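You operate a simulated robot arm through the tools that you are given. There is no shell and no other tool. Be economical: measure what you need, move in short steps, check, and stop when the job is done.

You are at the controls of a simulated two-armed robot. One attempt, no reset.

TASK
Hold the grey pot, pull the orange strainer and rinse it clean.
Fine: under the spout; white valve shut after, strainer stood on the pipe bench. Set down upright: orange strainer. Where these are worked on the way, their far stop is far enough and under half their travel is too little: white valve.

The check looks at the end state, three seconds after you hand in, the way a careful person would. Anything else that was tipped, shoved, dropped, spilled or broken makes it a failure.

THE ROBOT
Two 7-joint arms with two-finger parallel grippers on one trunk, on a base that drives. Base frame: it is fixed to the floor where the robot stands at the start and does not move with it; the origin is under the middle of the robot, x ahead of it, y to its left, z up; the surface under the hand at the start is at about z = 860. Units: mm, rad, N and s.
The left shoulder is at the start at [47, 182, 1192], the right one opposite. With the tool pointing down near the work surface each hand reaches from about 240 to 720 mm from the robot's upright axis, wherever it stands, measured 20 degrees to its own side. Places, roughly: bypass valve [800, -1100, 1600]; empty tag [750, -1750, 1250]; feed lever [600, -600, 1000]; grey cap (5x5x8 cm) [600, -1700, 700]; hose lever [300, -1300, 600]; lever one [600, -700, 1000]; lever three [600, -200, 1000]; lever two [600, -400, 1000]; mains valve [800, -1100, 1200]; mash valve [800, -900, 1200]; mint lever [700, -2000, 600]; orange lever [600, -1000, 900]; pink lever [600, -1600, 600]; pink valve [300, -900, 600]; pipe bench [600, -300, 900]; prime valve [800, -1200, 1300]. Payload 3.91 kg a hand.
Tool frame (each hand has its own): the origin (TCP) lies between the finger pads and is the grasp point; the fingertips stand 30 mm ahead of it; z points along the fingers, y is the line along which they close. Largest opening 110 mm; finger width 20, thickness 10; the body of the gripper, 48 by 112 mm, starts 55 mm behind the TCP.
Orientation is that of the tool frame in the base frame, as a unit quaternion [w, x, y, z]. With the fingers straight down and closing along the base's y, the tool's x points along the base's -x, its y along +y and its z along -z.

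THE INTERFACE
- The arms move only by the tool send_rows. It takes "left_moves", "right_moves" or both (then of equal length, played together; a hand with none holds still); each is a list of rows, each an object of numbers (a shift or turn left out is 0, a gripper value left out holds the last): "x", "y", "z": the shift along the base's x, y, z in units of 20 mm (1.0 is 20 mm); "rx", "ry", "rz": the turn, a rotation vector about the base's x, y, z in units of 8 degrees (1.0 is 8 degrees); "grip": the closure in counts, from 0 (fully open) to 255 (shut). In form: [{"x": .., "y": .., "z": .., "rx": .., "ry": .., "rz": .., "grip": ..}, ...]. A call has 1 to 12 rows; each row shifts and turns the commanded pose from where the row before left it. A call with a number of a shift or a turn outside -1 to 1 is refused whole. Rows are played at 5 a second. More than 50 mm and 0.15 rad between two rows, or a gripper value outside its range, and nothing of the call is played. A pose out of reach is approached as far as the arm can. The call stops where the force on the tool passes 40 N (or 10 N more than at its start, if that is more) or the arm is blocked; 0.2 s more then pass. Each finger travels about 72 mm/s and halts on what it meets, pressing with about 40 N; the grip force reading is that of the motor and also rises with nothing between the fingers. The clock runs only during rows and for 0.2 s after the last one: add rows that do not move to give the fingers time. It gives the time, the measured TCP pose, the force on the tool (base axes), the opening and the grip force at its end, in the units of the frame above (readings bear some noise), with the torque about the TCP (base axes, N m) and any sound that the robot's microphone picked up.
- Cameras (640 x 400 px; columns grow to the right, rows downward): "scene" is now at [169.6, -2.6, 1386.8]; the picture's right is [-0.01, -1.00, 0.00], its down [-0.57, 0.01, -0.82] and it looks along [0.82, -0.01, -0.57] (base axes); focal length 214 px, centre (320, 200). "left" rides on the left gripper at [72, -17, -103] in its tool frame; the picture's right is [0.23, 0.97, 0.00], its down [-0.76, 0.18, -0.62] and it looks along [-0.61, 0.14, 0.78] (tool axes); focal length 222 px, centre (320, 200). "right" rides on the right gripper at [72, 17, -103] in its tool frame; the picture's right is [-0.23, 0.97, 0.00], its down [-0.76, -0.18, -0.62] and it looks along [-0.61, -0.14, 0.78] (tool axes); focal length 222 px, centre (320, 200). There is no depth. A picture from a camera that has moved, and an enlarged one, comes with that camera's place and axes in the base frame and with its lens.
- snapshot(camera): a new picture of that camera. It takes no simulated time.
- move_column(by): slides the trunk up (or, below 0, down) by that many mm; the arms and the scene camera ride with it, the base frame stays. It gives what a move gives, with no picture.
- steer(legs): drives the robot by 1 to 6 legs, each [ahead, left, turn to the left] in mm, mm and rad, along the robot's own axes; the way and the turn of a leg run together, so that a leg with both is an arc; at most 1500 mm and 3.142 rad a leg. The arms and the cameras ride along, it lands a little off, and it stops where it bumps. It gives what a move gives.
- head_to(pan, tilt): turns the head with the scene camera to pan (to the left, within 1.396 rad either way) and tilt (down, from -0.506 to 1.204), counted from straight ahead of the robot. It gives what a move gives.
- close_up(camera, box): a new picture of the part [left, top, right, bottom] of that camera's present view, enlarged. It takes no simulated time.
- sign_off(): hands the job in; it is judged then, once.

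Work in short steps. Places have to be worked out from the pictures, the camera data and where the tool is seen: move nearer, look again, correct. Check each grasp and each placing, and mend what went wrong. You have 120 turns and 108 pictures in all, those below and enlarged ones among them. Open the grippers and draw the arms clear of the work before you hand the job in, unless the task says otherwise; then end with one line.

The tools are called after "Emit:" by a JSON object that holds its "api" and its "payload". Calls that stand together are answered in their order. send_rows: Moves the arms, as the interface text tells. Its arguments: {"type":"object","properties":{"left_moves":{"type":"array"},"right_moves":{"type":"array"}},"required":[]} The other tools are called the same way: move_column (by) slides the trunk up or down; steer (legs) drives the base; head_to (pan, tilt) turns the head that bears the scene camera; snapshot (camera) takes a picture; close_up (camera, box) takes an enlarged picture of a part of a camera's view; sign_off () hands the job in.

At the start:

```text
time: 0.0
left_position: [404.9, 153.6, 1234.4]
left_ee_rot: [0.0, -0.001, 1.0, 0.0]
left_wrist_force: [-0.7, -0.4, 0.8]
left_wrist_torque: [-0.01, 0.02, 0.01]
left_finger_gap: 109.8
left_finger_force: 0.0
right_position: [395.3, -172.9, 1302.2]
right_ee_rot: [-0.001, -0.001, 1.0, 0.0]
right_wrist_force: [0.3, 0.1, -0.5]
right_wrist_torque: [0.0, 0.0, 0.02]
right_finger_gap: 110.1
right_finger_force: 0.0
trunk travel left (down, up): [-450.0, 64.0]
robot x, y, heading: [1.8, -1.4, 0.006]
head pan, tilt: [-0.014, 0.611]
```

scene: 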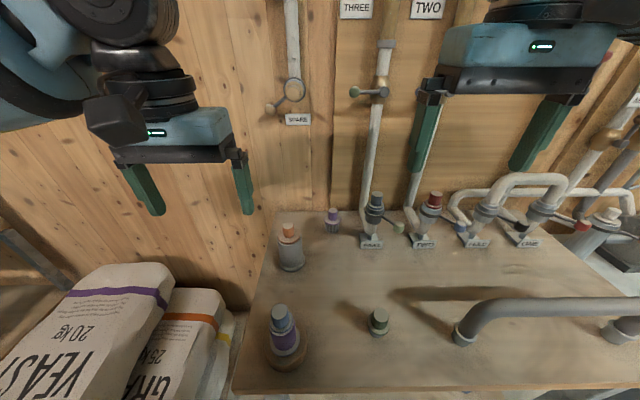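
right: 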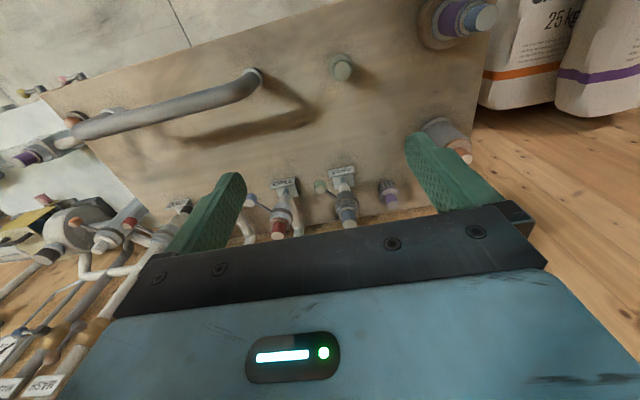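
left: 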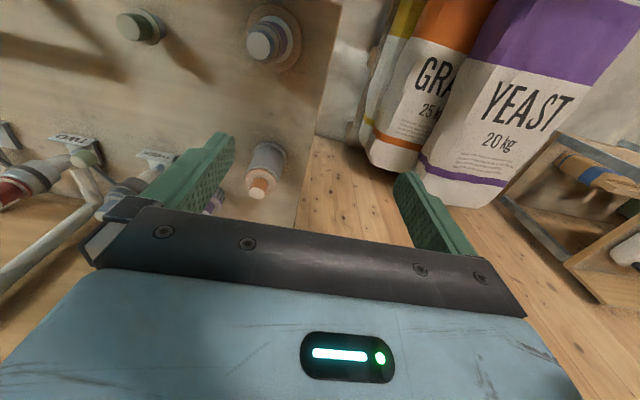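

The bench is in front; a grey cup with an orange top sits near its left back side. I take enlarged views and look to the right.

Emit:
{"api": "close_up", "payload": {"camera": "scene", "box": [230, 180, 430, 380]}}

Emit:
{"api": "close_up", "payload": {"camera": "scene", "box": [340, 160, 640, 350]}}

Emit:
{"api": "head_to", "payload": {"pan": -0.8, "tilt": 0.4}}

Emit:
{"api": "snapshot", "payload": {"camera": "scene"}}

```text
2.00 times, centred on (330, 280) of scene
camera zoom: at [169.6, -2.6, 1386.8], right [-0.01, -1.0, 0.0], down [-0.57, 0.01, -0.82], along [0.82, -0.01, -0.57], focal length 429 px, centre (300, 40)
```

zoom: 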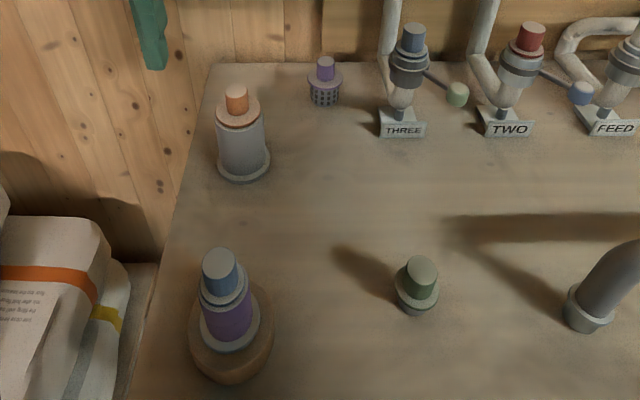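

```text
2.11 times, centred on (490, 255) of scene
camera zoom: at [169.6, -2.6, 1386.8], right [-0.01, -1.0, 0.0], down [-0.57, 0.01, -0.82], along [0.82, -0.01, -0.57], focal length 452 px, centre (-38, 84)
```

zoom: 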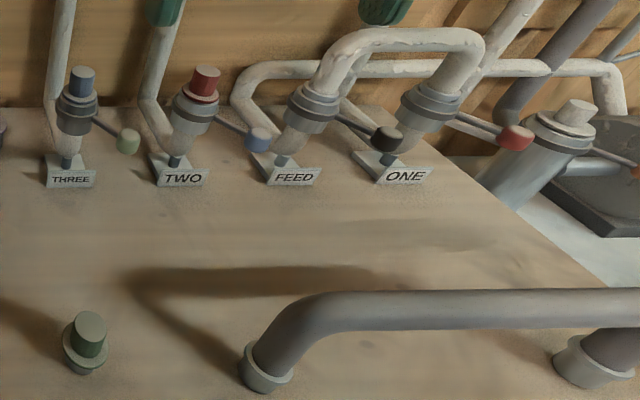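

```text
time: 1.1
left_position: [404.4, 153.1, 1233.6]
left_ee_rot: [0.0, -0.001, 1.0, -0.001]
left_wrist_force: [-0.7, -0.3, 0.5]
left_wrist_torque: [-0.01, 0.02, 0.01]
left_finger_gap: 109.7
left_finger_force: 0.0
right_position: [395.9, -173.1, 1300.6]
right_ee_rot: [0.0, 0.0, 1.0, 0.0]
right_wrist_force: [-1.3, 0.5, 0.5]
right_wrist_torque: [0.0, -0.01, -0.01]
right_finger_gap: 110.1
right_finger_force: 0.1
trunk travel left (down, up): [-450.0, 64.0]
robot x, y, heading: [2.4, 0.0, -0.0]
head pan, tilt: [-0.799, 0.4]
```

```text
102 pictures are left
camera scene: at [146.2, -67.8, 1405.9], right [-0.72, -0.7, 0.0], down [-0.27, 0.28, -0.92], along [0.64, -0.66, -0.39], focal length 214 px, centre (320, 200)
```

scene: 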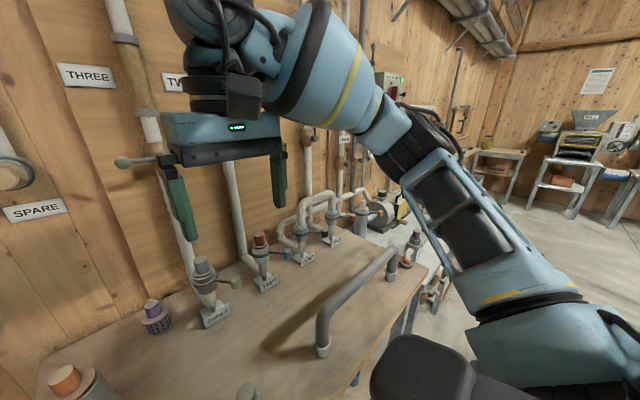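

The right side is obscured by the arm. I pan further right and look, and enlarge the distance.

Emit:
{"api": "close_up", "payload": {"camera": "scene", "box": [280, 60, 480, 360]}}

Emit:
{"api": "head_to", "payload": {"pan": -1.35, "tilt": 0.5}}

Emit:
{"api": "snapshot", "payload": {"camera": "scene"}}

Emit:
{"api": "head_to", "payload": {"pan": 0.9, "tilt": 0.5}}

Emit:
{"api": "snapshot", "payload": {"camera": "scene"}}

```text
1.33 times, centred on (380, 210) of scene
camera zoom: at [146.2, -67.8, 1405.9], right [-0.72, -0.7, 0.0], down [-0.27, 0.28, -0.92], along [0.64, -0.66, -0.39], focal length 286 px, centre (240, 187)
```

zoom: 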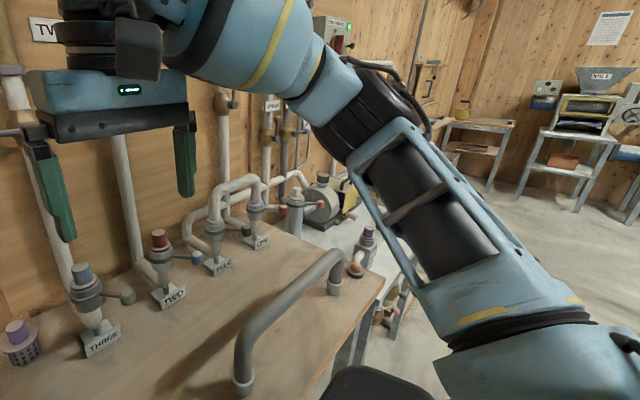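

```text
time: 2.1
left_position: [403.6, 152.7, 1234.9]
left_ee_rot: [0.0, -0.001, 1.0, -0.001]
left_wrist_force: [0.3, -0.3, 0.0]
left_wrist_torque: [0.02, -0.02, 0.02]
left_finger_gap: 110.1
left_finger_force: 0.0
right_position: [396.3, -173.2, 1302.4]
right_ee_rot: [0.0, 0.0, 1.0, 0.0]
right_wrist_force: [-0.4, 0.7, 0.1]
right_wrist_torque: [-0.03, -0.02, 0.02]
right_finger_gap: 110.4
right_finger_force: 0.1
trunk travel left (down, up): [-450.0, 64.0]
robot x, y, heading: [1.5, 1.3, -0.002]
head pan, tilt: [-1.349, 0.499]
```

```text
100 pictures are left
camera scene: at [101.6, -90.1, 1396.8], right [-0.98, -0.22, 0.0], down [-0.11, 0.47, -0.88], along [0.19, -0.86, -0.48], focal length 214 px, centre (320, 200)
```

scene: 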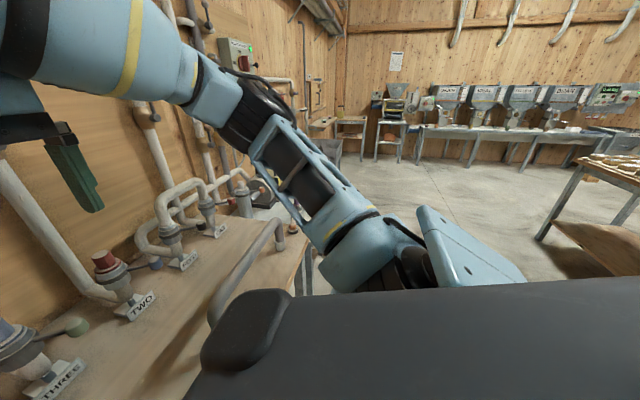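

```text
time: 4.2
left_position: [405.1, 152.3, 1234.3]
left_ee_rot: [0.0, -0.001, 1.0, -0.001]
left_wrist_force: [0.4, -0.7, -0.1]
left_wrist_torque: [0.0, 0.0, -0.03]
left_finger_gap: 109.7
left_finger_force: 0.1
right_position: [396.1, -173.4, 1301.6]
right_ee_rot: [0.0, 0.0, 1.0, 0.0]
right_wrist_force: [0.1, 0.0, 0.1]
right_wrist_torque: [-0.01, 0.02, 0.0]
right_finger_gap: 110.0
right_finger_force: 0.0
trunk travel left (down, up): [-450.0, 64.0]
robot x, y, heading: [-0.7, 2.1, 0.002]
head pan, tilt: [0.901, 0.499]
```

```text
99 pictures are left
camera scene: at [138.1, 69.9, 1396.8], right [0.78, -0.62, 0.0], down [-0.3, -0.38, -0.88], along [0.55, 0.69, -0.48], focal length 214 px, centre (320, 200)
```

scene: 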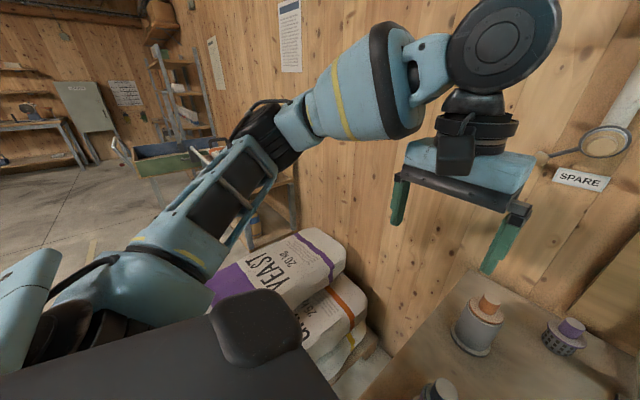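

Nothing on the left side. I back off and strafe right to look for the spout and the white valve.

Emit:
{"api": "steer", "payload": {"legs": [[-600, 0, 0], [0, -800, 0]]}}

Emit:
{"api": "head_to", "payload": {"pan": 0.0, "tilt": 0.3}}

Emit:
{"api": "snapshot", "payload": {"camera": "scene"}}

```text
time: 14.7
left_position: [-198.6, -657.1, 1234.2]
left_ee_rot: [0.0, 0.001, 1.0, -0.001]
left_wrist_force: [-0.3, 0.4, 0.0]
left_wrist_torque: [-0.02, -0.01, -0.01]
left_finger_gap: 109.9
left_finger_force: 0.0
right_position: [-206.4, -983.2, 1301.3]
right_ee_rot: [0.0, 0.0, 1.0, 0.0]
right_wrist_force: [0.4, -0.1, -0.7]
right_wrist_torque: [0.04, 0.02, 0.0]
right_finger_gap: 110.1
right_finger_force: 0.1
trunk travel left (down, up): [-450.0, 64.0]
robot x, y, heading: [-601.5, -810.9, 0.003]
head pan, tilt: [0.901, 0.499]
```

```text
time: 15.9
left_position: [-197.5, -657.2, 1233.8]
left_ee_rot: [0.0, 0.0, 1.0, -0.001]
left_wrist_force: [0.6, -0.6, 0.0]
left_wrist_torque: [0.04, 0.01, -0.03]
left_finger_gap: 110.1
left_finger_force: 0.1
right_position: [-206.0, -983.8, 1301.2]
right_ee_rot: [0.0, 0.001, 1.0, 0.0]
right_wrist_force: [-0.8, -0.8, -0.3]
right_wrist_torque: [-0.02, -0.01, -0.01]
right_finger_gap: 110.0
right_finger_force: 0.0
trunk travel left (down, up): [-450.0, 64.0]
robot x, y, heading: [-600.4, -809.9, 0.001]
head pan, tilt: [0.0, 0.3]
```

```text
98 pictures are left
camera scene: at [-427.1, -811.7, 1415.1], right [0.0, -1.0, 0.0], down [-0.3, 0.0, -0.96], along [0.96, 0.0, -0.3], focal length 214 px, centre (320, 200)
```

scene: 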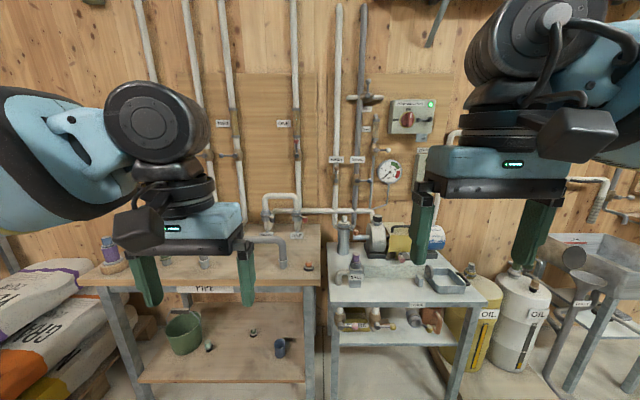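

Emit:
{"api": "close_up", "payload": {"camera": "scene", "box": [240, 80, 480, 230]}}

Emit:
{"api": "close_up", "payload": {"camera": "scene", "box": [290, 200, 490, 340]}}

Emit:
{"api": "close_up", "payload": {"camera": "scene", "box": [420, 130, 640, 330]}}

```text
2.67 times, centred on (360, 155) of scene
camera zoom: at [-427.1, -811.7, 1415.1], right [0.0, -1.0, 0.0], down [-0.3, 0.0, -0.96], along [0.96, 0.0, -0.3], focal length 572 px, centre (213, 320)
```

zoom: 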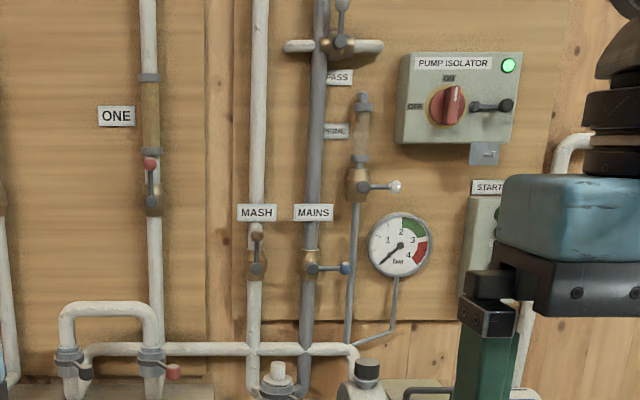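

```text
2.86 times, centred on (390, 270) of scene
camera zoom: at [-427.1, -811.7, 1415.1], right [0.0, -1.0, 0.0], down [-0.3, 0.0, -0.96], along [0.96, 0.0, -0.3], focal length 613 px, centre (120, 0)
```

zoom: 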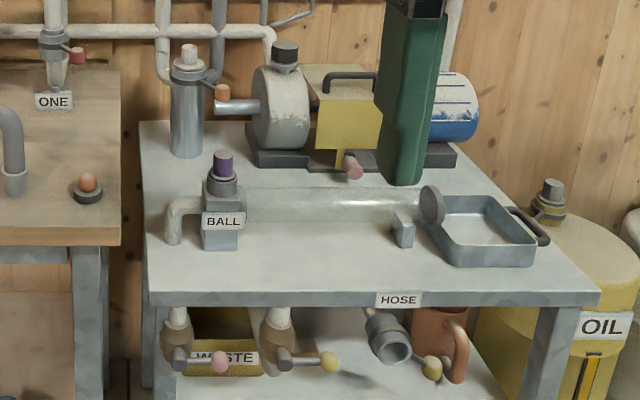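

```text
2.00 times, centred on (530, 230) of scene
camera zoom: at [-427.1, -811.7, 1415.1], right [0.0, -1.0, 0.0], down [-0.3, 0.0, -0.96], along [0.96, 0.0, -0.3], focal length 429 px, centre (-100, 140)
```

zoom: 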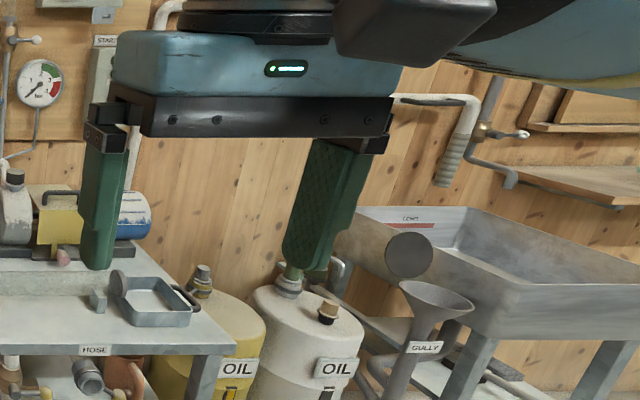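

A sink with a small tap with a white handle is visible on the right. I drive further right for a better look.

Emit:
{"api": "steer", "payload": {"legs": [[0, -1000, 0]]}}

Emit:
{"api": "snapshot", "payload": {"camera": "scene"}}

```text
time: 24.9
left_position: [-197.8, -1644.2, 1235.5]
left_ee_rot: [0.0, 0.0, 1.0, -0.001]
left_wrist_force: [-0.9, -0.4, -0.3]
left_wrist_torque: [-0.02, 0.01, -0.01]
left_finger_gap: 110.0
left_finger_force: 0.0
right_position: [-206.8, -1971.5, 1301.6]
right_ee_rot: [0.0, -0.001, 1.0, 0.0]
right_wrist_force: [-0.3, 0.2, -0.4]
right_wrist_torque: [0.0, -0.03, -0.03]
right_finger_gap: 110.1
right_finger_force: 0.0
trunk travel left (down, up): [-450.0, 64.0]
robot x, y, heading: [-599.8, -1797.9, 0.001]
head pan, tilt: [0.0, 0.3]
```

```text
94 pictures are left
camera scene: at [-427.7, -1798.9, 1415.2], right [0.0, -1.0, 0.0], down [-0.3, 0.0, -0.96], along [0.96, 0.0, -0.3], focal length 214 px, centre (320, 200)
```

scene: 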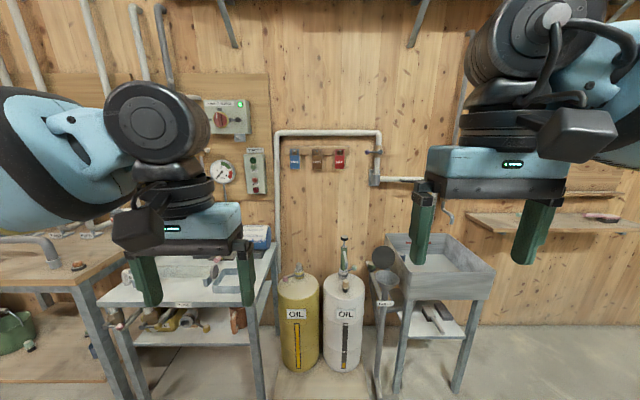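

Emit:
{"api": "steer", "payload": {"legs": [[0, -450, 0]]}}

Emit:
{"api": "close_up", "payload": {"camera": "scene", "box": [220, 100, 440, 300]}}

Emit:
{"api": "snapshot", "payload": {"camera": "scene"}}

```text
time: 29.4
left_position: [-198.5, -2094.1, 1234.3]
left_ee_rot: [0.0, 0.0, 1.0, -0.001]
left_wrist_force: [-0.8, 0.1, -0.1]
left_wrist_torque: [-0.01, -0.01, 0.04]
left_finger_gap: 109.7
left_finger_force: 0.1
right_position: [-209.7, -2421.0, 1302.1]
right_ee_rot: [0.001, 0.002, 1.0, 0.001]
right_wrist_force: [1.0, 0.3, -0.1]
right_wrist_torque: [0.03, 0.04, 0.05]
right_finger_gap: 110.1
right_finger_force: 0.0
trunk travel left (down, up): [-450.0, 64.0]
robot x, y, heading: [-603.8, -2248.0, -0.006]
head pan, tilt: [0.0, 0.3]
```

```text
2.00 times, centred on (330, 200) of scene
camera zoom: at [-428.6, -2248.2, 1415.2], right [0.0, -1.0, 0.0], down [-0.3, 0.0, -0.96], along [0.96, 0.0, -0.3], focal length 429 px, centre (300, 200)
```

zoom: 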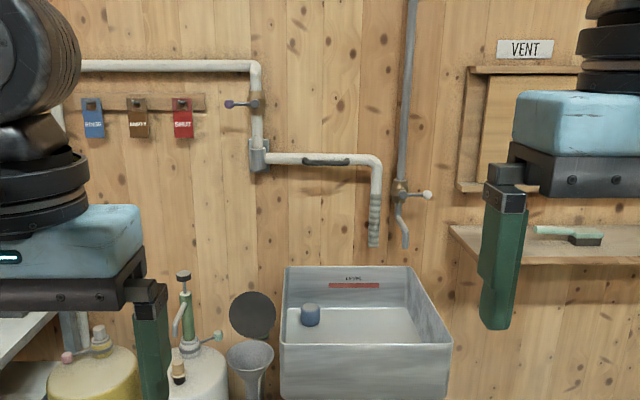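

```text
92 pictures are left
camera scene: at [-428.6, -2248.2, 1415.2], right [0.0, -1.0, 0.0], down [-0.3, 0.0, -0.96], along [0.96, 0.0, -0.3], focal length 214 px, centre (320, 200)
```

scene: 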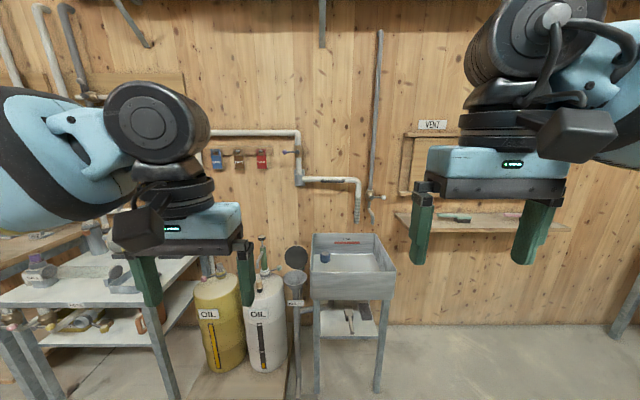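

A small tap with a white handle is on the wall above the sink. I enlarge it and drive a bit closer/right, with the head panned to see it.

Emit:
{"api": "steer", "payload": {"legs": [[450, -350, 0]]}}

Emit:
{"api": "snapshot", "payload": {"camera": "scene"}}

Emit:
{"api": "close_up", "payload": {"camera": "scene", "box": [240, 130, 400, 230]}}

```text
time: 33.0
left_position: [250.3, -2444.8, 1234.7]
left_ee_rot: [0.0, 0.001, 1.0, -0.001]
left_wrist_force: [0.8, -0.7, 0.7]
left_wrist_torque: [-0.02, -0.01, 0.0]
left_finger_gap: 110.0
left_finger_force: 0.1
right_position: [239.5, -2770.1, 1301.9]
right_ee_rot: [0.0, 0.003, 1.0, 0.0]
right_wrist_force: [0.5, -0.1, 0.5]
right_wrist_torque: [0.01, 0.0, -0.01]
right_finger_gap: 110.0
right_finger_force: 0.0
trunk travel left (down, up): [-450.0, 64.0]
robot x, y, heading: [-154.4, -2599.5, -0.005]
head pan, tilt: [0.0, 0.3]
```

```text
91 pictures are left
camera scene: at [19.4, -2597.8, 1415.2], right [-0.01, -1.0, 0.0], down [-0.3, 0.0, -0.96], along [0.96, -0.01, -0.3], focal length 214 px, centre (320, 200)
```

scene: 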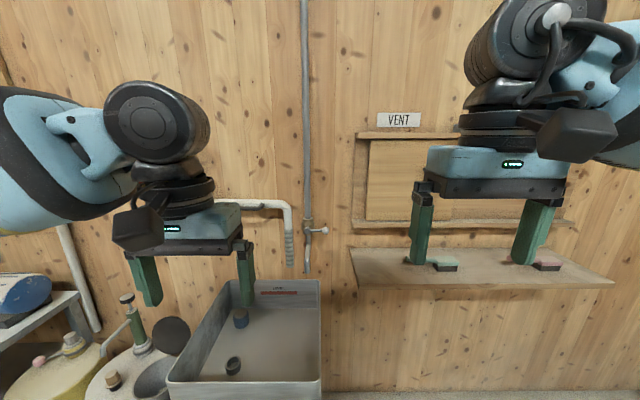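

```text
4.00 times, centred on (320, 180) of scene
camera zoom: at [19.4, -2597.8, 1415.2], right [-0.01, -1.0, 0.0], down [-0.3, 0.0, -0.96], along [0.96, -0.01, -0.3], focal length 858 px, centre (320, 280)
```

zoom: 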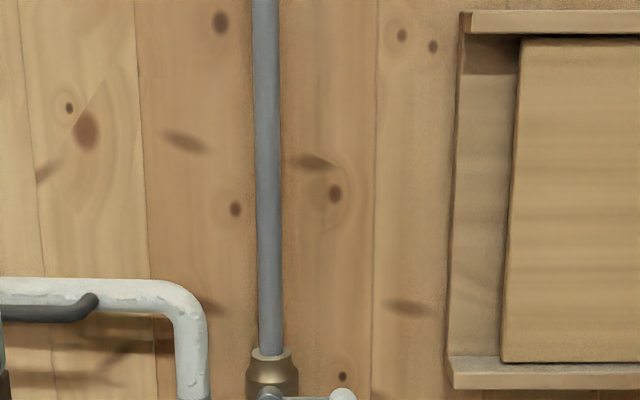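

Tap knob triangulates to about (801,-2626,1045), spout end about (676,-2550,939). I enlarge the tap and sink once before going back to the pot.

Emit:
{"api": "close_up", "payload": {"camera": "scene", "box": [270, 205, 350, 290]}}

Emit:
{"api": "close_up", "payload": {"camera": "scene", "box": [160, 260, 340, 400]}}

```text
4.71 times, centred on (310, 248) of scene
camera zoom: at [19.4, -2597.8, 1415.2], right [-0.01, -1.0, 0.0], down [-0.3, 0.0, -0.96], along [0.96, -0.01, -0.3], focal length 1009 px, centre (367, -24)
```

zoom: 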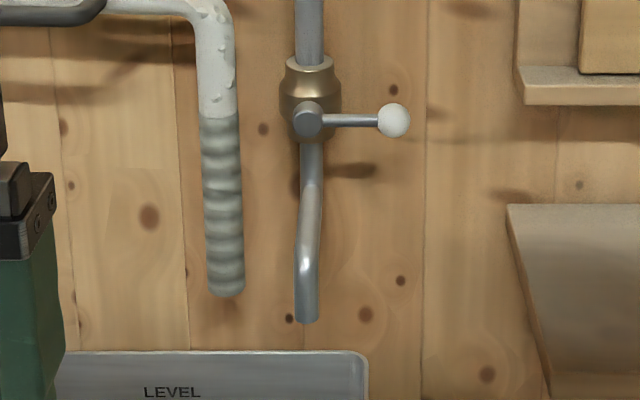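

```text
2.86 times, centred on (250, 330) of scene
camera zoom: at [19.4, -2597.8, 1415.2], right [-0.01, -1.0, 0.0], down [-0.3, 0.0, -0.96], along [0.96, -0.01, -0.3], focal length 613 px, centre (520, -171)
```

zoom: 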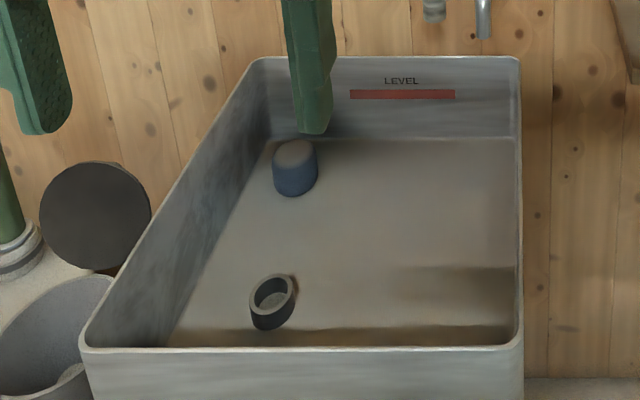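

Now I return to the pot: back off, drive left, then ahead to around (−200, 60) and look.

Emit:
{"api": "steer", "payload": {"legs": [[-450, 0, 0], [0, 1500, 0], [0, 1160, 0], [400, 0, 0]]}}

Emit:
{"api": "head_to", "payload": {"pan": 0.0, "tilt": 0.6}}

Emit:
{"api": "snapshot", "payload": {"camera": "scene"}}

Emit:
{"api": "close_up", "payload": {"camera": "scene", "box": [270, 150, 430, 250]}}

```text
time: 60.8
left_position: [203.3, 230.6, 1235.0]
left_ee_rot: [0.0, 0.0, 1.0, -0.001]
left_wrist_force: [0.2, 0.4, -0.2]
left_wrist_torque: [-0.01, -0.02, -0.01]
left_finger_gap: 110.0
left_finger_force: 0.0
right_position: [193.6, -95.2, 1301.6]
right_ee_rot: [0.001, 0.001, 1.0, 0.0]
right_wrist_force: [-0.3, 0.9, -0.6]
right_wrist_torque: [0.01, 0.01, 0.01]
right_finger_gap: 109.7
right_finger_force: 0.0
trunk travel left (down, up): [-450.0, 64.0]
robot x, y, heading: [-202.5, 83.2, 0.0]
head pan, tilt: [0.0, 0.3]
```

```text
time: 61.6
left_position: [204.0, 231.2, 1233.8]
left_ee_rot: [-0.001, 0.0, 1.0, -0.001]
left_wrist_force: [-0.3, -0.4, 0.6]
left_wrist_torque: [0.04, 0.01, 0.01]
left_finger_gap: 109.8
left_finger_force: 0.1
right_position: [193.7, -95.2, 1299.3]
right_ee_rot: [0.001, 0.001, 1.0, -0.001]
right_wrist_force: [-0.2, 0.2, 0.2]
right_wrist_torque: [0.01, 0.0, -0.01]
right_finger_gap: 110.3
right_finger_force: 0.0
trunk travel left (down, up): [-450.0, 64.0]
robot x, y, heading: [-201.4, 78.0, -0.004]
head pan, tilt: [0.0, 0.6]
```

```text
87 pictures are left
camera scene: at [-31.1, 76.9, 1387.8], right [0.0, -1.0, 0.0], down [-0.56, 0.0, -0.83], along [0.83, 0.0, -0.56], focal length 214 px, centre (320, 200)
```

scene: 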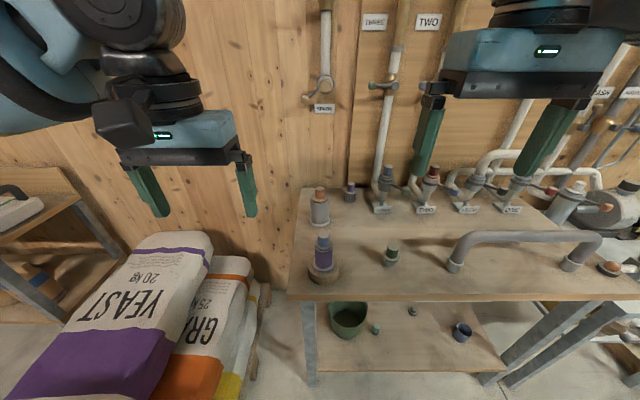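

```text
4.00 times, centred on (350, 200) of scene
camera zoom: at [-31.1, 76.9, 1387.8], right [0.0, -1.0, 0.0], down [-0.56, 0.0, -0.83], along [0.83, 0.0, -0.56], focal length 858 px, centre (200, 200)
```

zoom: 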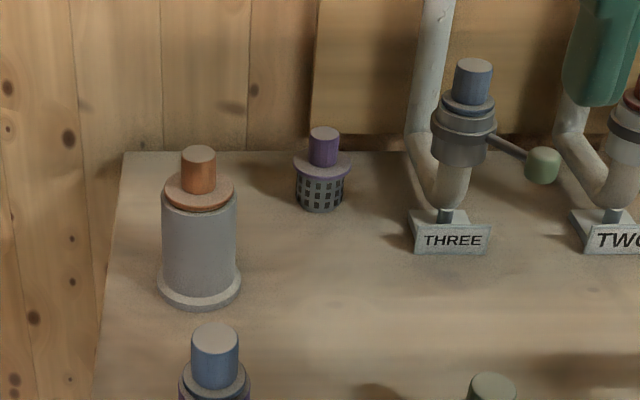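

Pot knob top is about (590,77,1017), pot axis about (594,77), bench ~868. I drive ahead 200 mm then orient the right hand (from front-right, tilted) above clear of everything.

Emit:
{"api": "steer", "payload": {"legs": [[200, 0, 0]]}}

Emit:
{"api": "send_rows", "payload": {"right_moves": [{"rz": 0.9375}, {"rz": 0.9375}, {"rz": 0.9375}, {"rz": 0.9375}, {"rz": 0.9375}, {"rz": 0.9375}], "left_moves": [{"rz": 0.9375}, {"rz": 0.9375}, {"rz": 0.9375}, {"rz": 0.9375}, {"rz": 0.9375}, {"rz": 0.9375}]}}

Emit:
{"api": "send_rows", "payload": {"right_moves": [{"rx": 0.657, "ry": -0.657}, {"rx": 0.657, "ry": -0.657}, {"rx": 0.657, "ry": -0.657}, {"rx": 0.657, "ry": -0.657}, {"rx": 0.657, "ry": -0.657}, {"rx": 0.657, "ry": -0.657}, {"rx": 0.657, "ry": -0.657}]}}

```text
time: 63.2
left_position: [403.5, 231.4, 1234.7]
left_ee_rot: [0.0, 0.0, 1.0, -0.001]
left_wrist_force: [-0.2, -0.5, -0.4]
left_wrist_torque: [0.06, 0.03, 0.0]
left_finger_gap: 109.9
left_finger_force: 0.1
right_position: [393.2, -95.5, 1302.1]
right_ee_rot: [0.0, 0.001, 1.0, -0.001]
right_wrist_force: [0.4, 0.8, 1.0]
right_wrist_torque: [0.02, 0.03, 0.0]
right_finger_gap: 110.0
right_finger_force: 0.0
trunk travel left (down, up): [-450.0, 64.0]
robot x, y, heading: [0.2, 79.1, -0.001]
head pan, tilt: [0.0, 0.6]
```

```text
time: 64.6
left_position: [403.5, 231.3, 1235.3]
left_ee_rot: [0.002, -0.384, 0.923, 0.0]
left_wrist_force: [-0.6, -1.7, 0.2]
left_wrist_torque: [-0.01, -0.01, 0.01]
left_finger_gap: 110.1
left_finger_force: 0.1
right_position: [393.8, -95.8, 1301.8]
right_ee_rot: [0.002, -0.383, 0.924, 0.001]
right_wrist_force: [0.1, 0.2, 0.3]
right_wrist_torque: [0.01, 0.02, 0.0]
right_finger_gap: 109.9
right_finger_force: 0.0
trunk travel left (down, up): [-450.0, 64.0]
robot x, y, heading: [-2.3, 77.7, 0.0]
head pan, tilt: [0.0, 0.6]
```

```text
time: 66.2
left_position: [403.3, 229.5, 1235.5]
left_ee_rot: [0.0, -0.382, 0.924, -0.001]
left_wrist_force: [0.0, -0.5, 0.0]
left_wrist_torque: [-0.02, 0.01, 0.04]
left_finger_gap: 110.0
left_finger_force: 0.0
right_position: [394.5, -96.4, 1301.3]
right_ee_rot: [0.407, -0.343, 0.829, 0.169]
right_wrist_force: [-1.2, -0.5, 0.4]
right_wrist_torque: [0.0, 0.02, -0.01]
right_finger_gap: 109.8
right_finger_force: 0.0
trunk travel left (down, up): [-450.0, 64.0]
robot x, y, heading: [-0.1, 77.9, -0.0]
head pan, tilt: [0.0, 0.6]
```

Orientation correct. Move the right hand to pre-approach (514,-2,995).

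Emit:
{"api": "send_rows", "payload": {"right_moves": [{"x": 0.665, "y": 0.522, "z": -0.95}, {"x": 0.665, "y": 0.522, "z": -0.95}, {"x": 0.665, "y": 0.522, "z": -0.95}, {"x": 0.665, "y": 0.522, "z": -0.95}, {"x": 0.665, "y": 0.522, "z": -0.95}, {"x": 0.665, "y": 0.522, "z": -0.95}, {"x": 0.665, "y": 0.522, "z": -0.95}, {"x": 0.665, "y": 0.522, "z": -0.95}, {"x": 0.665, "y": 0.522, "z": -0.95}]}}

Emit:
{"api": "send_rows", "payload": {"right_moves": [{"z": -0.95}, {"z": -0.95}, {"z": -0.95}, {"z": -0.95}, {"z": -0.95}, {"z": -0.95}, {"z": -0.95}]}}

Emit:
{"api": "snapshot", "payload": {"camera": "right"}}

Emit:
{"api": "snapshot", "payload": {"camera": "scene"}}

```text
time: 68.2
left_position: [403.0, 229.2, 1234.4]
left_ee_rot: [0.001, -0.383, 0.924, -0.001]
left_wrist_force: [0.0, 0.2, -0.3]
left_wrist_torque: [0.04, 0.01, -0.03]
left_finger_gap: 110.0
left_finger_force: 0.2
right_position: [514.4, -3.3, 1129.9]
right_ee_rot: [0.408, -0.342, 0.83, 0.168]
right_wrist_force: [0.3, 0.1, -0.7]
right_wrist_torque: [0.02, -0.02, -0.01]
right_finger_gap: 110.1
right_finger_force: 0.0
trunk travel left (down, up): [-450.0, 64.0]
robot x, y, heading: [-0.6, 76.7, -0.002]
head pan, tilt: [0.0, 0.6]
```

```text
time: 69.8
left_position: [402.8, 231.1, 1234.9]
left_ee_rot: [0.0, -0.382, 0.924, -0.001]
left_wrist_force: [0.5, 0.4, 0.1]
left_wrist_torque: [0.02, 0.01, -0.01]
left_finger_gap: 109.9
left_finger_force: 0.0
right_position: [514.0, -2.3, 998.3]
right_ee_rot: [0.406, -0.343, 0.83, 0.168]
right_wrist_force: [0.0, -0.2, -0.2]
right_wrist_torque: [-0.03, 0.01, -0.04]
right_finger_gap: 109.9
right_finger_force: 0.0
trunk travel left (down, up): [-450.0, 64.0]
robot x, y, heading: [2.0, 78.5, -0.002]
head pan, tilt: [0.0, 0.6]
```

```text
85 pictures are left
camera right: at [412.5, -78.0, 1003.8], right [-0.59, 0.79, 0.18], down [0.11, -0.14, 0.98], along [0.8, 0.6, 0.0], focal length 222 px, centre (320, 200)
```

right: 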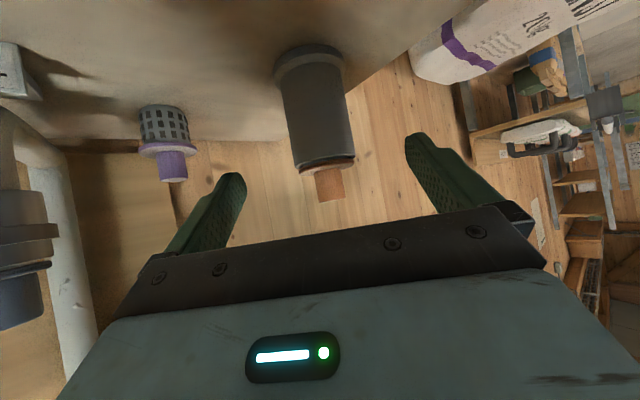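

```text
84 pictures are left
camera scene: at [168.8, 76.5, 1387.7], right [0.0, -1.0, 0.0], down [-0.56, 0.0, -0.83], along [0.83, 0.0, -0.56], focal length 214 px, centre (320, 200)
```

scene: 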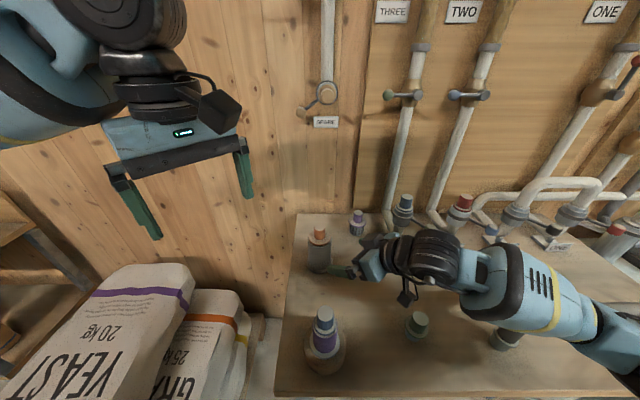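

Pot is centred between the fingers. Advance to the grip position without closing.

Emit:
{"api": "send_rows", "payload": {"right_moves": [{"x": 0.6, "y": 0.61, "z": -0.69}, {"x": 0.6, "y": 0.61, "z": -0.69}, {"x": 0.6, "y": 0.61, "z": -0.69}, {"x": 0.6, "y": 0.61, "z": -0.69}, {"x": 0.6, "y": 0.61, "z": -0.69}, {"x": 0.6, "y": 0.61, "z": -0.69}]}}

Emit:
{"api": "snapshot", "payload": {"camera": "right"}}

Emit:
{"api": "close_up", "payload": {"camera": "scene", "box": [270, 190, 430, 310]}}

```text
time: 71.2
left_position: [402.6, 231.1, 1233.8]
left_ee_rot: [0.001, -0.383, 0.924, -0.001]
left_wrist_force: [-0.3, 0.2, 0.9]
left_wrist_torque: [0.0, -0.01, -0.01]
left_finger_gap: 110.2
left_finger_force: 0.1
right_position: [586.3, 71.3, 914.9]
right_ee_rot: [0.406, -0.344, 0.83, 0.168]
right_wrist_force: [-0.1, 0.2, 0.1]
right_wrist_torque: [-0.02, 0.0, 0.02]
right_finger_gap: 110.2
right_finger_force: 0.1
trunk travel left (down, up): [-450.0, 64.0]
robot x, y, heading: [-2.4, 78.1, -0.007]
head pan, tilt: [0.0, 0.6]
```

```text
83 pictures are left
camera right: at [484.4, -4.9, 920.3], right [-0.59, 0.79, 0.18], down [0.11, -0.14, 0.98], along [0.8, 0.6, 0.0], focal length 222 px, centre (320, 200)
```

right: 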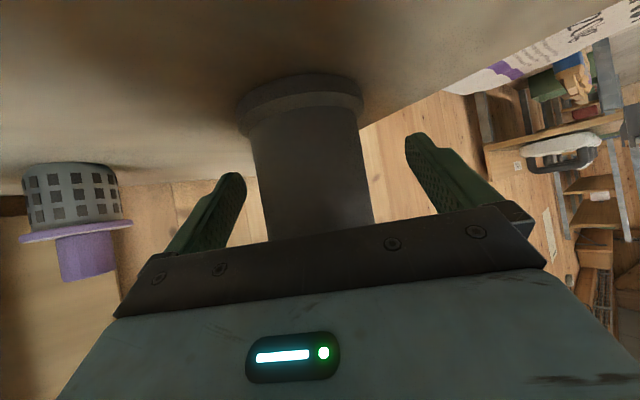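

```text
3.33 times, centred on (350, 250) of scene
camera zoom: at [169.0, 77.0, 1387.6], right [0.0, -1.0, 0.0], down [-0.57, 0.0, -0.82], along [0.82, 0.0, -0.57], focal length 715 px, centre (220, 33)
```

zoom: 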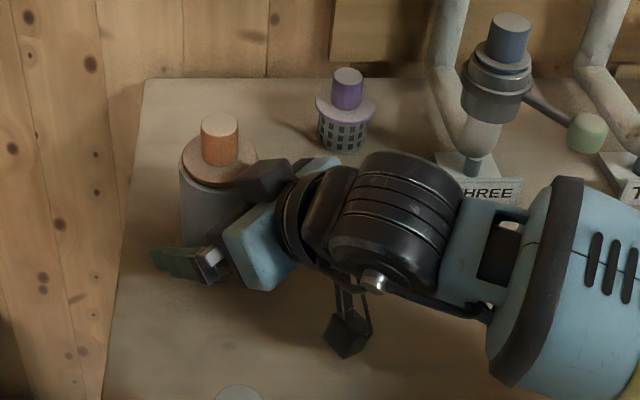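

Pot is well between the pads. A ~2 mm lateral correction, then close the right gripper.

Emit:
{"api": "send_rows", "payload": {"right_moves": [{"x": 0.08, "y": -0.08, "grip": 60}, {"grip": 80}, {"grip": 95}, {"grip": 110}, {"grip": 130}, {"grip": 150}, {}, {}]}}

Emit:
{"api": "close_up", "payload": {"camera": "scene", "box": [270, 190, 430, 310]}}

```text
time: 73.0
left_position: [403.5, 230.3, 1234.5]
left_ee_rot: [0.0, -0.383, 0.924, -0.001]
left_wrist_force: [0.3, 0.0, -0.4]
left_wrist_torque: [0.02, 0.02, 0.0]
left_finger_gap: 110.1
left_finger_force: 0.1
right_position: [587.6, 70.1, 915.1]
right_ee_rot: [0.407, -0.343, 0.829, 0.169]
right_wrist_force: [1.1, -2.0, 0.1]
right_wrist_torque: [0.1, 0.06, 0.02]
right_finger_gap: 70.7
right_finger_force: 39.9
trunk travel left (down, up): [-450.0, 64.0]
robot x, y, heading: [-1.7, 78.3, 0.0]
head pan, tilt: [0.0, 0.6]
```

```text
3.33 times, centred on (350, 250) of scene
camera zoom: at [168.8, 76.4, 1387.7], right [0.0, -1.0, 0.0], down [-0.56, 0.0, -0.83], along [0.83, 0.0, -0.56], focal length 715 px, centre (220, 33)
```

zoom: 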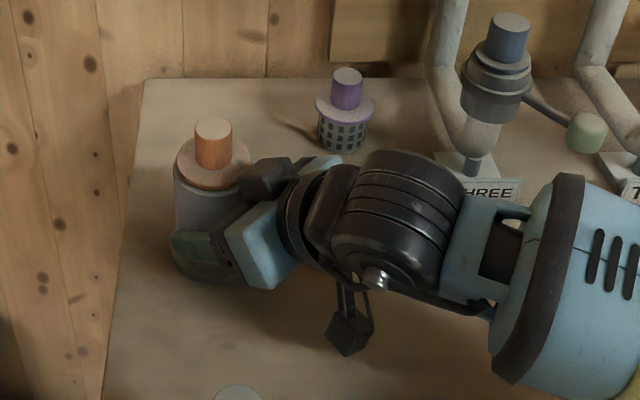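

Pot is held (70.7 mm). Now bring the left hand above the knob at about (590,79,1090) and look with its camera.

Emit:
{"api": "send_rows", "payload": {"left_moves": [{"x": 0.93, "y": -0.757, "z": -0.72}, {"x": 0.93, "y": -0.757, "z": -0.72}, {"x": 0.93, "y": -0.757, "z": -0.72}, {"x": 0.93, "y": -0.757, "z": -0.72}, {"x": 0.93, "y": -0.757, "z": -0.72}, {"x": 0.93, "y": -0.757, "z": -0.72}, {"x": 0.93, "y": -0.757, "z": -0.72}, {"x": 0.93, "y": -0.757, "z": -0.72}, {"x": 0.93, "y": -0.757, "z": -0.72}, {"x": 0.93, "y": -0.757, "z": -0.72}, {}]}}

Emit:
{"api": "snapshot", "payload": {"camera": "left"}}

Emit:
{"api": "close_up", "payload": {"camera": "scene", "box": [270, 150, 430, 310]}}

```text
time: 75.4
left_position: [589.1, 79.2, 1089.1]
left_ee_rot: [-0.001, -0.383, 0.924, 0.0]
left_wrist_force: [0.3, 0.7, 0.3]
left_wrist_torque: [-0.03, -0.03, 0.0]
left_finger_gap: 110.1
left_finger_force: 0.1
right_position: [587.0, 67.9, 914.8]
right_ee_rot: [0.406, -0.343, 0.83, 0.168]
right_wrist_force: [-1.6, 0.1, -0.3]
right_wrist_torque: [0.13, 0.13, 0.01]
right_finger_gap: 70.8
right_finger_force: 40.3
trunk travel left (down, up): [-450.0, 64.0]
robot x, y, heading: [1.6, 80.5, -0.002]
head pan, tilt: [0.0, 0.6]
```

```text
80 pictures are left
camera left: at [549.9, 13.9, 1193.4], right [-0.85, 0.53, 0.0], down [0.41, 0.66, 0.62], along [0.33, 0.53, -0.78], focal length 222 px, centre (320, 200)
```

left: 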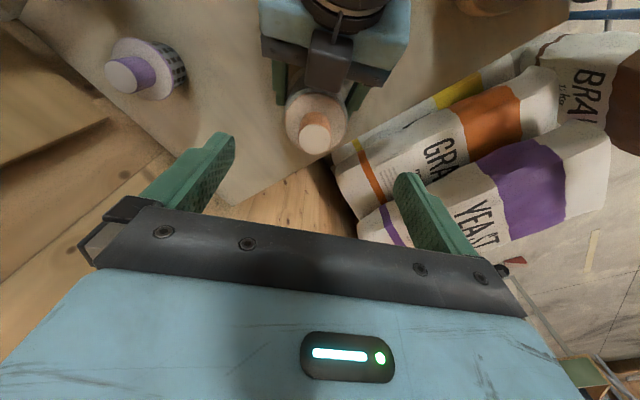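

```text
2.50 times, centred on (350, 230) of scene
camera zoom: at [168.5, 76.8, 1387.7], right [0.0, -1.0, 0.0], down [-0.56, 0.0, -0.83], along [0.83, 0.0, -0.56], focal length 536 px, centre (245, 125)
```

zoom: 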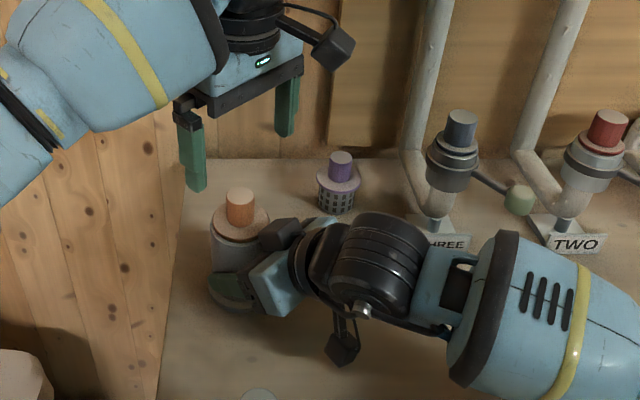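

Knob at (593.6,74.6). Correct laterally, pre-close to ~60 mm, descend to z≈1003.

Emit:
{"api": "send_rows", "payload": {"left_moves": [{"x": 0.22, "y": -0.23, "grip": 110}, {"z": -0.8}, {"z": -0.8}, {"z": -0.8}, {"z": -0.8}, {"z": -0.8}, {"z": -0.3}, {}]}}

Emit:
{"api": "snapshot", "payload": {"camera": "left"}}

Emit:
{"api": "close_up", "payload": {"camera": "scene", "box": [270, 150, 390, 270]}}

```text
time: 77.2
left_position: [593.1, 74.6, 1004.2]
left_ee_rot: [0.0, -0.383, 0.924, 0.0]
left_wrist_force: [0.1, -0.4, 0.0]
left_wrist_torque: [0.02, -0.01, -0.02]
left_finger_gap: 62.7
left_finger_force: 0.0
right_position: [587.0, 70.2, 915.1]
right_ee_rot: [0.407, -0.343, 0.83, 0.169]
right_wrist_force: [-0.1, -1.6, -0.5]
right_wrist_torque: [0.02, 0.07, -0.01]
right_finger_gap: 71.3
right_finger_force: 39.8
trunk travel left (down, up): [-450.0, 64.0]
robot x, y, heading: [-1.5, 73.6, 0.001]
head pan, tilt: [0.0, 0.6]
```

```text
78 pictures are left
camera left: at [554.5, 9.6, 1106.9], right [-0.85, 0.53, 0.0], down [0.41, 0.67, 0.62], along [0.33, 0.53, -0.78], focal length 222 px, centre (320, 200)
```

left: 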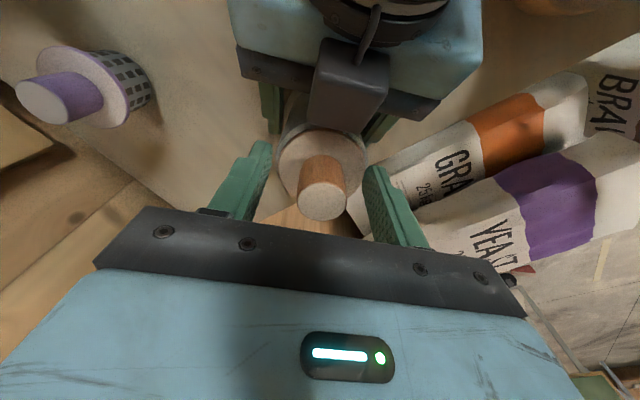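

```text
3.33 times, centred on (330, 210) of scene
camera zoom: at [168.8, 76.4, 1387.7], right [0.0, -1.0, 0.0], down [-0.56, 0.0, -0.83], along [0.83, 0.0, -0.56], focal length 715 px, centre (287, 167)
```

zoom: 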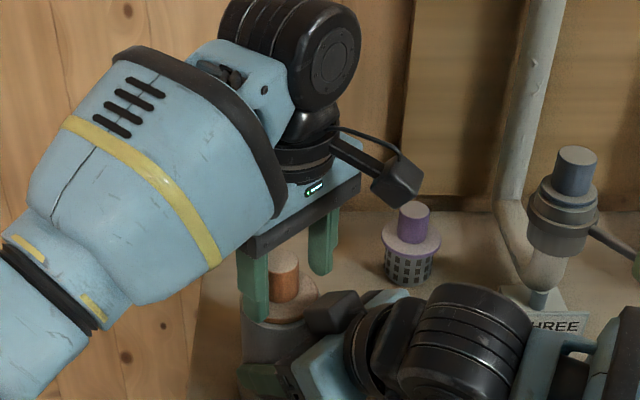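

Knob is between the left fingers. Close.

Emit:
{"api": "send_rows", "payload": {"left_moves": [{"grip": 150}, {"grip": 180}, {"grip": 200}, {"grip": 220}, {}, {}]}}

```text
time: 78.6
left_position: [592.7, 75.4, 1004.6]
left_ee_rot: [0.0, -0.383, 0.924, 0.0]
left_wrist_force: [-9.7, 6.8, 6.2]
left_wrist_torque: [0.52, 0.95, 0.08]
left_finger_gap: 28.7
left_finger_force: 39.8
right_position: [586.8, 68.6, 914.9]
right_ee_rot: [0.406, -0.342, 0.83, 0.168]
right_wrist_force: [9.7, -3.6, -0.5]
right_wrist_torque: [0.31, 0.27, -0.18]
right_finger_gap: 71.2
right_finger_force: 40.0
trunk travel left (down, up): [-450.0, 64.0]
robot x, y, heading: [-1.1, 76.5, -0.001]
head pan, tilt: [0.0, 0.6]
```

Gripped at 28.7 mm. Relieve the sideways force by ~1.4 mm and pull straight up in small steps.

Emit:
{"api": "send_rows", "payload": {"left_moves": [{"x": -0.06, "y": 0.05}, {"z": 0.15}, {"z": 0.15}, {"z": 0.2}, {"z": 0.25}, {"z": 0.25}]}}

Emit:
{"api": "close_up", "payload": {"camera": "scene", "box": [270, 150, 390, 270]}}

```text
time: 80.0
left_position: [591.9, 75.3, 1024.5]
left_ee_rot: [0.0, -0.383, 0.924, -0.002]
left_wrist_force: [0.6, -1.7, 0.1]
left_wrist_torque: [-0.07, -0.02, -0.05]
left_finger_gap: 28.2
left_finger_force: 19.1
right_position: [587.0, 69.6, 914.1]
right_ee_rot: [0.406, -0.344, 0.83, 0.17]
right_wrist_force: [-1.3, 1.3, -0.5]
right_wrist_torque: [0.2, 0.14, 0.09]
right_finger_gap: 71.2
right_finger_force: 40.2
trunk travel left (down, up): [-450.0, 64.0]
robot x, y, heading: [-1.8, 80.0, -0.005]
head pan, tilt: [0.0, 0.6]
```

```text
3.33 times, centred on (330, 210) of scene
camera zoom: at [168.6, 76.7, 1387.7], right [0.0, -1.0, 0.0], down [-0.56, 0.0, -0.83], along [0.83, 0.0, -0.56], focal length 715 px, centre (287, 167)
```

zoom: 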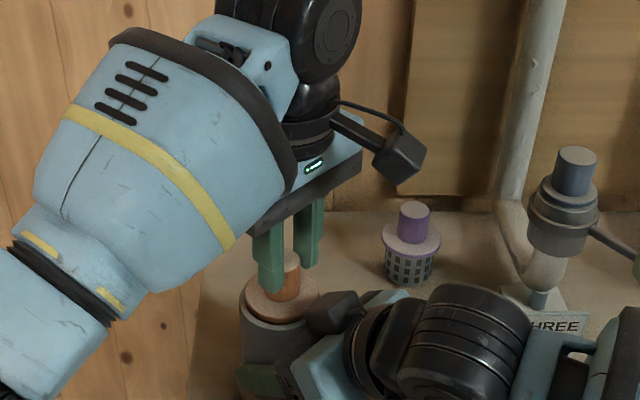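

The fingers seem to have slid up the knob. Open, go back down a bit lower, grip fully and retry with slower pull.

Emit:
{"api": "send_rows", "payload": {"left_moves": [{"grip": 150}, {"grip": 130}, {"z": -0.6}, {"z": -0.55}, {"grip": 200}, {"grip": 255}, {}, {}, {}]}}

Emit:
{"api": "close_up", "payload": {"camera": "scene", "box": [270, 150, 390, 270]}}

```text
time: 82.0
left_position: [592.3, 75.2, 1001.8]
left_ee_rot: [0.002, -0.383, 0.924, -0.002]
left_wrist_force: [0.4, -1.5, 20.5]
left_wrist_torque: [0.02, -0.15, -0.03]
left_finger_gap: 28.1
left_finger_force: 39.6
right_position: [586.9, 68.3, 913.5]
right_ee_rot: [0.406, -0.343, 0.83, 0.169]
right_wrist_force: [4.6, 0.4, -4.0]
right_wrist_torque: [0.33, 0.1, -0.16]
right_finger_gap: 70.9
right_finger_force: 40.1
trunk travel left (down, up): [-450.0, 64.0]
robot x, y, heading: [-2.2, 77.3, -0.001]
head pan, tilt: [0.0, 0.6]
```

```text
3.33 times, centred on (330, 210) of scene
camera zoom: at [168.1, 76.4, 1387.9], right [0.0, -1.0, 0.0], down [-0.56, 0.0, -0.83], along [0.83, 0.0, -0.56], focal length 715 px, centre (287, 167)
```

zoom: 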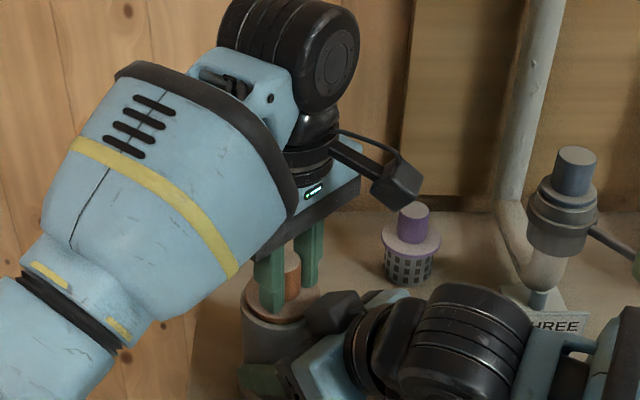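

Tips touch the flange, firm grip. Pull slowly a few mm and read forces.

Emit:
{"api": "send_rows", "payload": {"left_moves": [{"z": 0.1}, {"z": 0.1}, {}, {}]}}

Emit:
{"api": "send_rows", "payload": {"left_moves": [{"z": 0.1}, {}, {}]}}

Emit:
{"api": "send_rows", "payload": {"left_moves": [{"z": 0.1}, {}, {}]}}

Emit:
{"api": "close_up", "payload": {"camera": "scene", "box": [270, 150, 390, 270]}}

```text
time: 83.0
left_position: [592.8, 77.0, 1004.6]
left_ee_rot: [-0.001, -0.384, 0.923, 0.0]
left_wrist_force: [-0.2, -0.5, -0.5]
left_wrist_torque: [0.01, -0.04, 0.01]
left_finger_gap: 27.9
left_finger_force: 40.2
right_position: [587.0, 70.2, 915.0]
right_ee_rot: [0.407, -0.343, 0.83, 0.169]
right_wrist_force: [0.4, 1.0, 0.1]
right_wrist_torque: [-0.07, 0.06, -0.02]
right_finger_gap: 70.9
right_finger_force: 39.5
trunk travel left (down, up): [-450.0, 64.0]
robot x, y, heading: [-5.1, 80.9, 0.001]
head pan, tilt: [0.0, 0.6]
```

```text
time: 83.8
left_position: [592.8, 76.7, 1007.9]
left_ee_rot: [0.0, -0.383, 0.924, -0.001]
left_wrist_force: [0.0, -0.2, -2.1]
left_wrist_torque: [0.0, 0.03, -0.03]
left_finger_gap: 28.1
left_finger_force: 40.1
right_position: [586.3, 70.1, 914.9]
right_ee_rot: [0.406, -0.344, 0.829, 0.169]
right_wrist_force: [0.9, 0.3, -0.6]
right_wrist_torque: [0.09, 0.05, -0.05]
right_finger_gap: 70.9
right_finger_force: 39.9
trunk travel left (down, up): [-450.0, 64.0]
robot x, y, heading: [-2.3, 77.9, -0.002]
head pan, tilt: [0.0, 0.6]
```

```text
time: 84.6
left_position: [592.4, 75.9, 1009.4]
left_ee_rot: [0.001, -0.382, 0.924, -0.001]
left_wrist_force: [0.5, -0.6, -1.7]
left_wrist_torque: [0.0, 0.07, -0.03]
left_finger_gap: 28.1
left_finger_force: 39.6
right_position: [587.2, 68.9, 914.3]
right_ee_rot: [0.407, -0.343, 0.83, 0.168]
right_wrist_force: [0.5, 0.1, 0.6]
right_wrist_torque: [0.13, 0.1, -0.04]
right_finger_gap: 71.2
right_finger_force: 39.6
trunk travel left (down, up): [-450.0, 64.0]
robot x, y, heading: [-0.3, 76.5, -0.001]
head pan, tilt: [0.0, 0.6]
```

```text
3.33 times, centred on (330, 210) of scene
camera zoom: at [168.8, 76.7, 1387.7], right [0.0, -1.0, 0.0], down [-0.57, 0.0, -0.82], along [0.82, 0.0, -0.57], focal length 715 px, centre (287, 167)
```

zoom: 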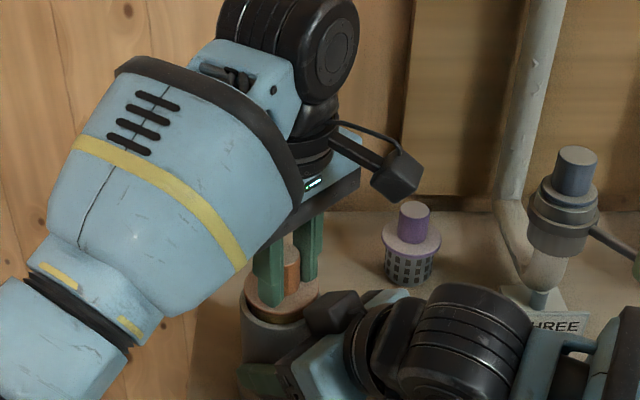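

The flange now seems to rise with the fingers, forces small. Continue pulling.

Emit:
{"api": "send_rows", "payload": {"left_moves": [{"z": 0.15}, {"z": 0.15}, {"z": 0.2}, {"z": 0.2}, {"z": 0.2}, {}]}}

Emit:
{"api": "close_up", "payload": {"camera": "scene", "box": [270, 150, 390, 270]}}

```text
time: 86.0
left_position: [592.2, 76.2, 1026.6]
left_ee_rot: [0.0, -0.382, 0.924, -0.001]
left_wrist_force: [-0.9, -0.4, -1.0]
left_wrist_torque: [-0.03, -0.01, -0.01]
left_finger_gap: 28.3
left_finger_force: 40.2
right_position: [587.1, 68.7, 914.3]
right_ee_rot: [0.407, -0.343, 0.83, 0.169]
right_wrist_force: [0.0, 0.1, 0.6]
right_wrist_torque: [0.12, 0.13, 0.01]
right_finger_gap: 71.2
right_finger_force: 39.8
trunk travel left (down, up): [-450.0, 64.0]
robot x, y, heading: [-3.0, 81.1, -0.004]
head pan, tilt: [0.0, 0.6]
```

```text
3.33 times, centred on (330, 210) of scene
camera zoom: at [168.7, 76.6, 1387.7], right [0.0, -1.0, 0.0], down [-0.56, 0.0, -0.83], along [0.83, 0.0, -0.56], focal length 715 px, centre (287, 167)
```

zoom: 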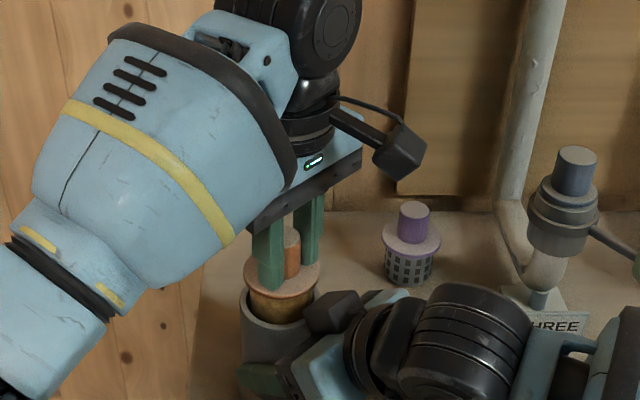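

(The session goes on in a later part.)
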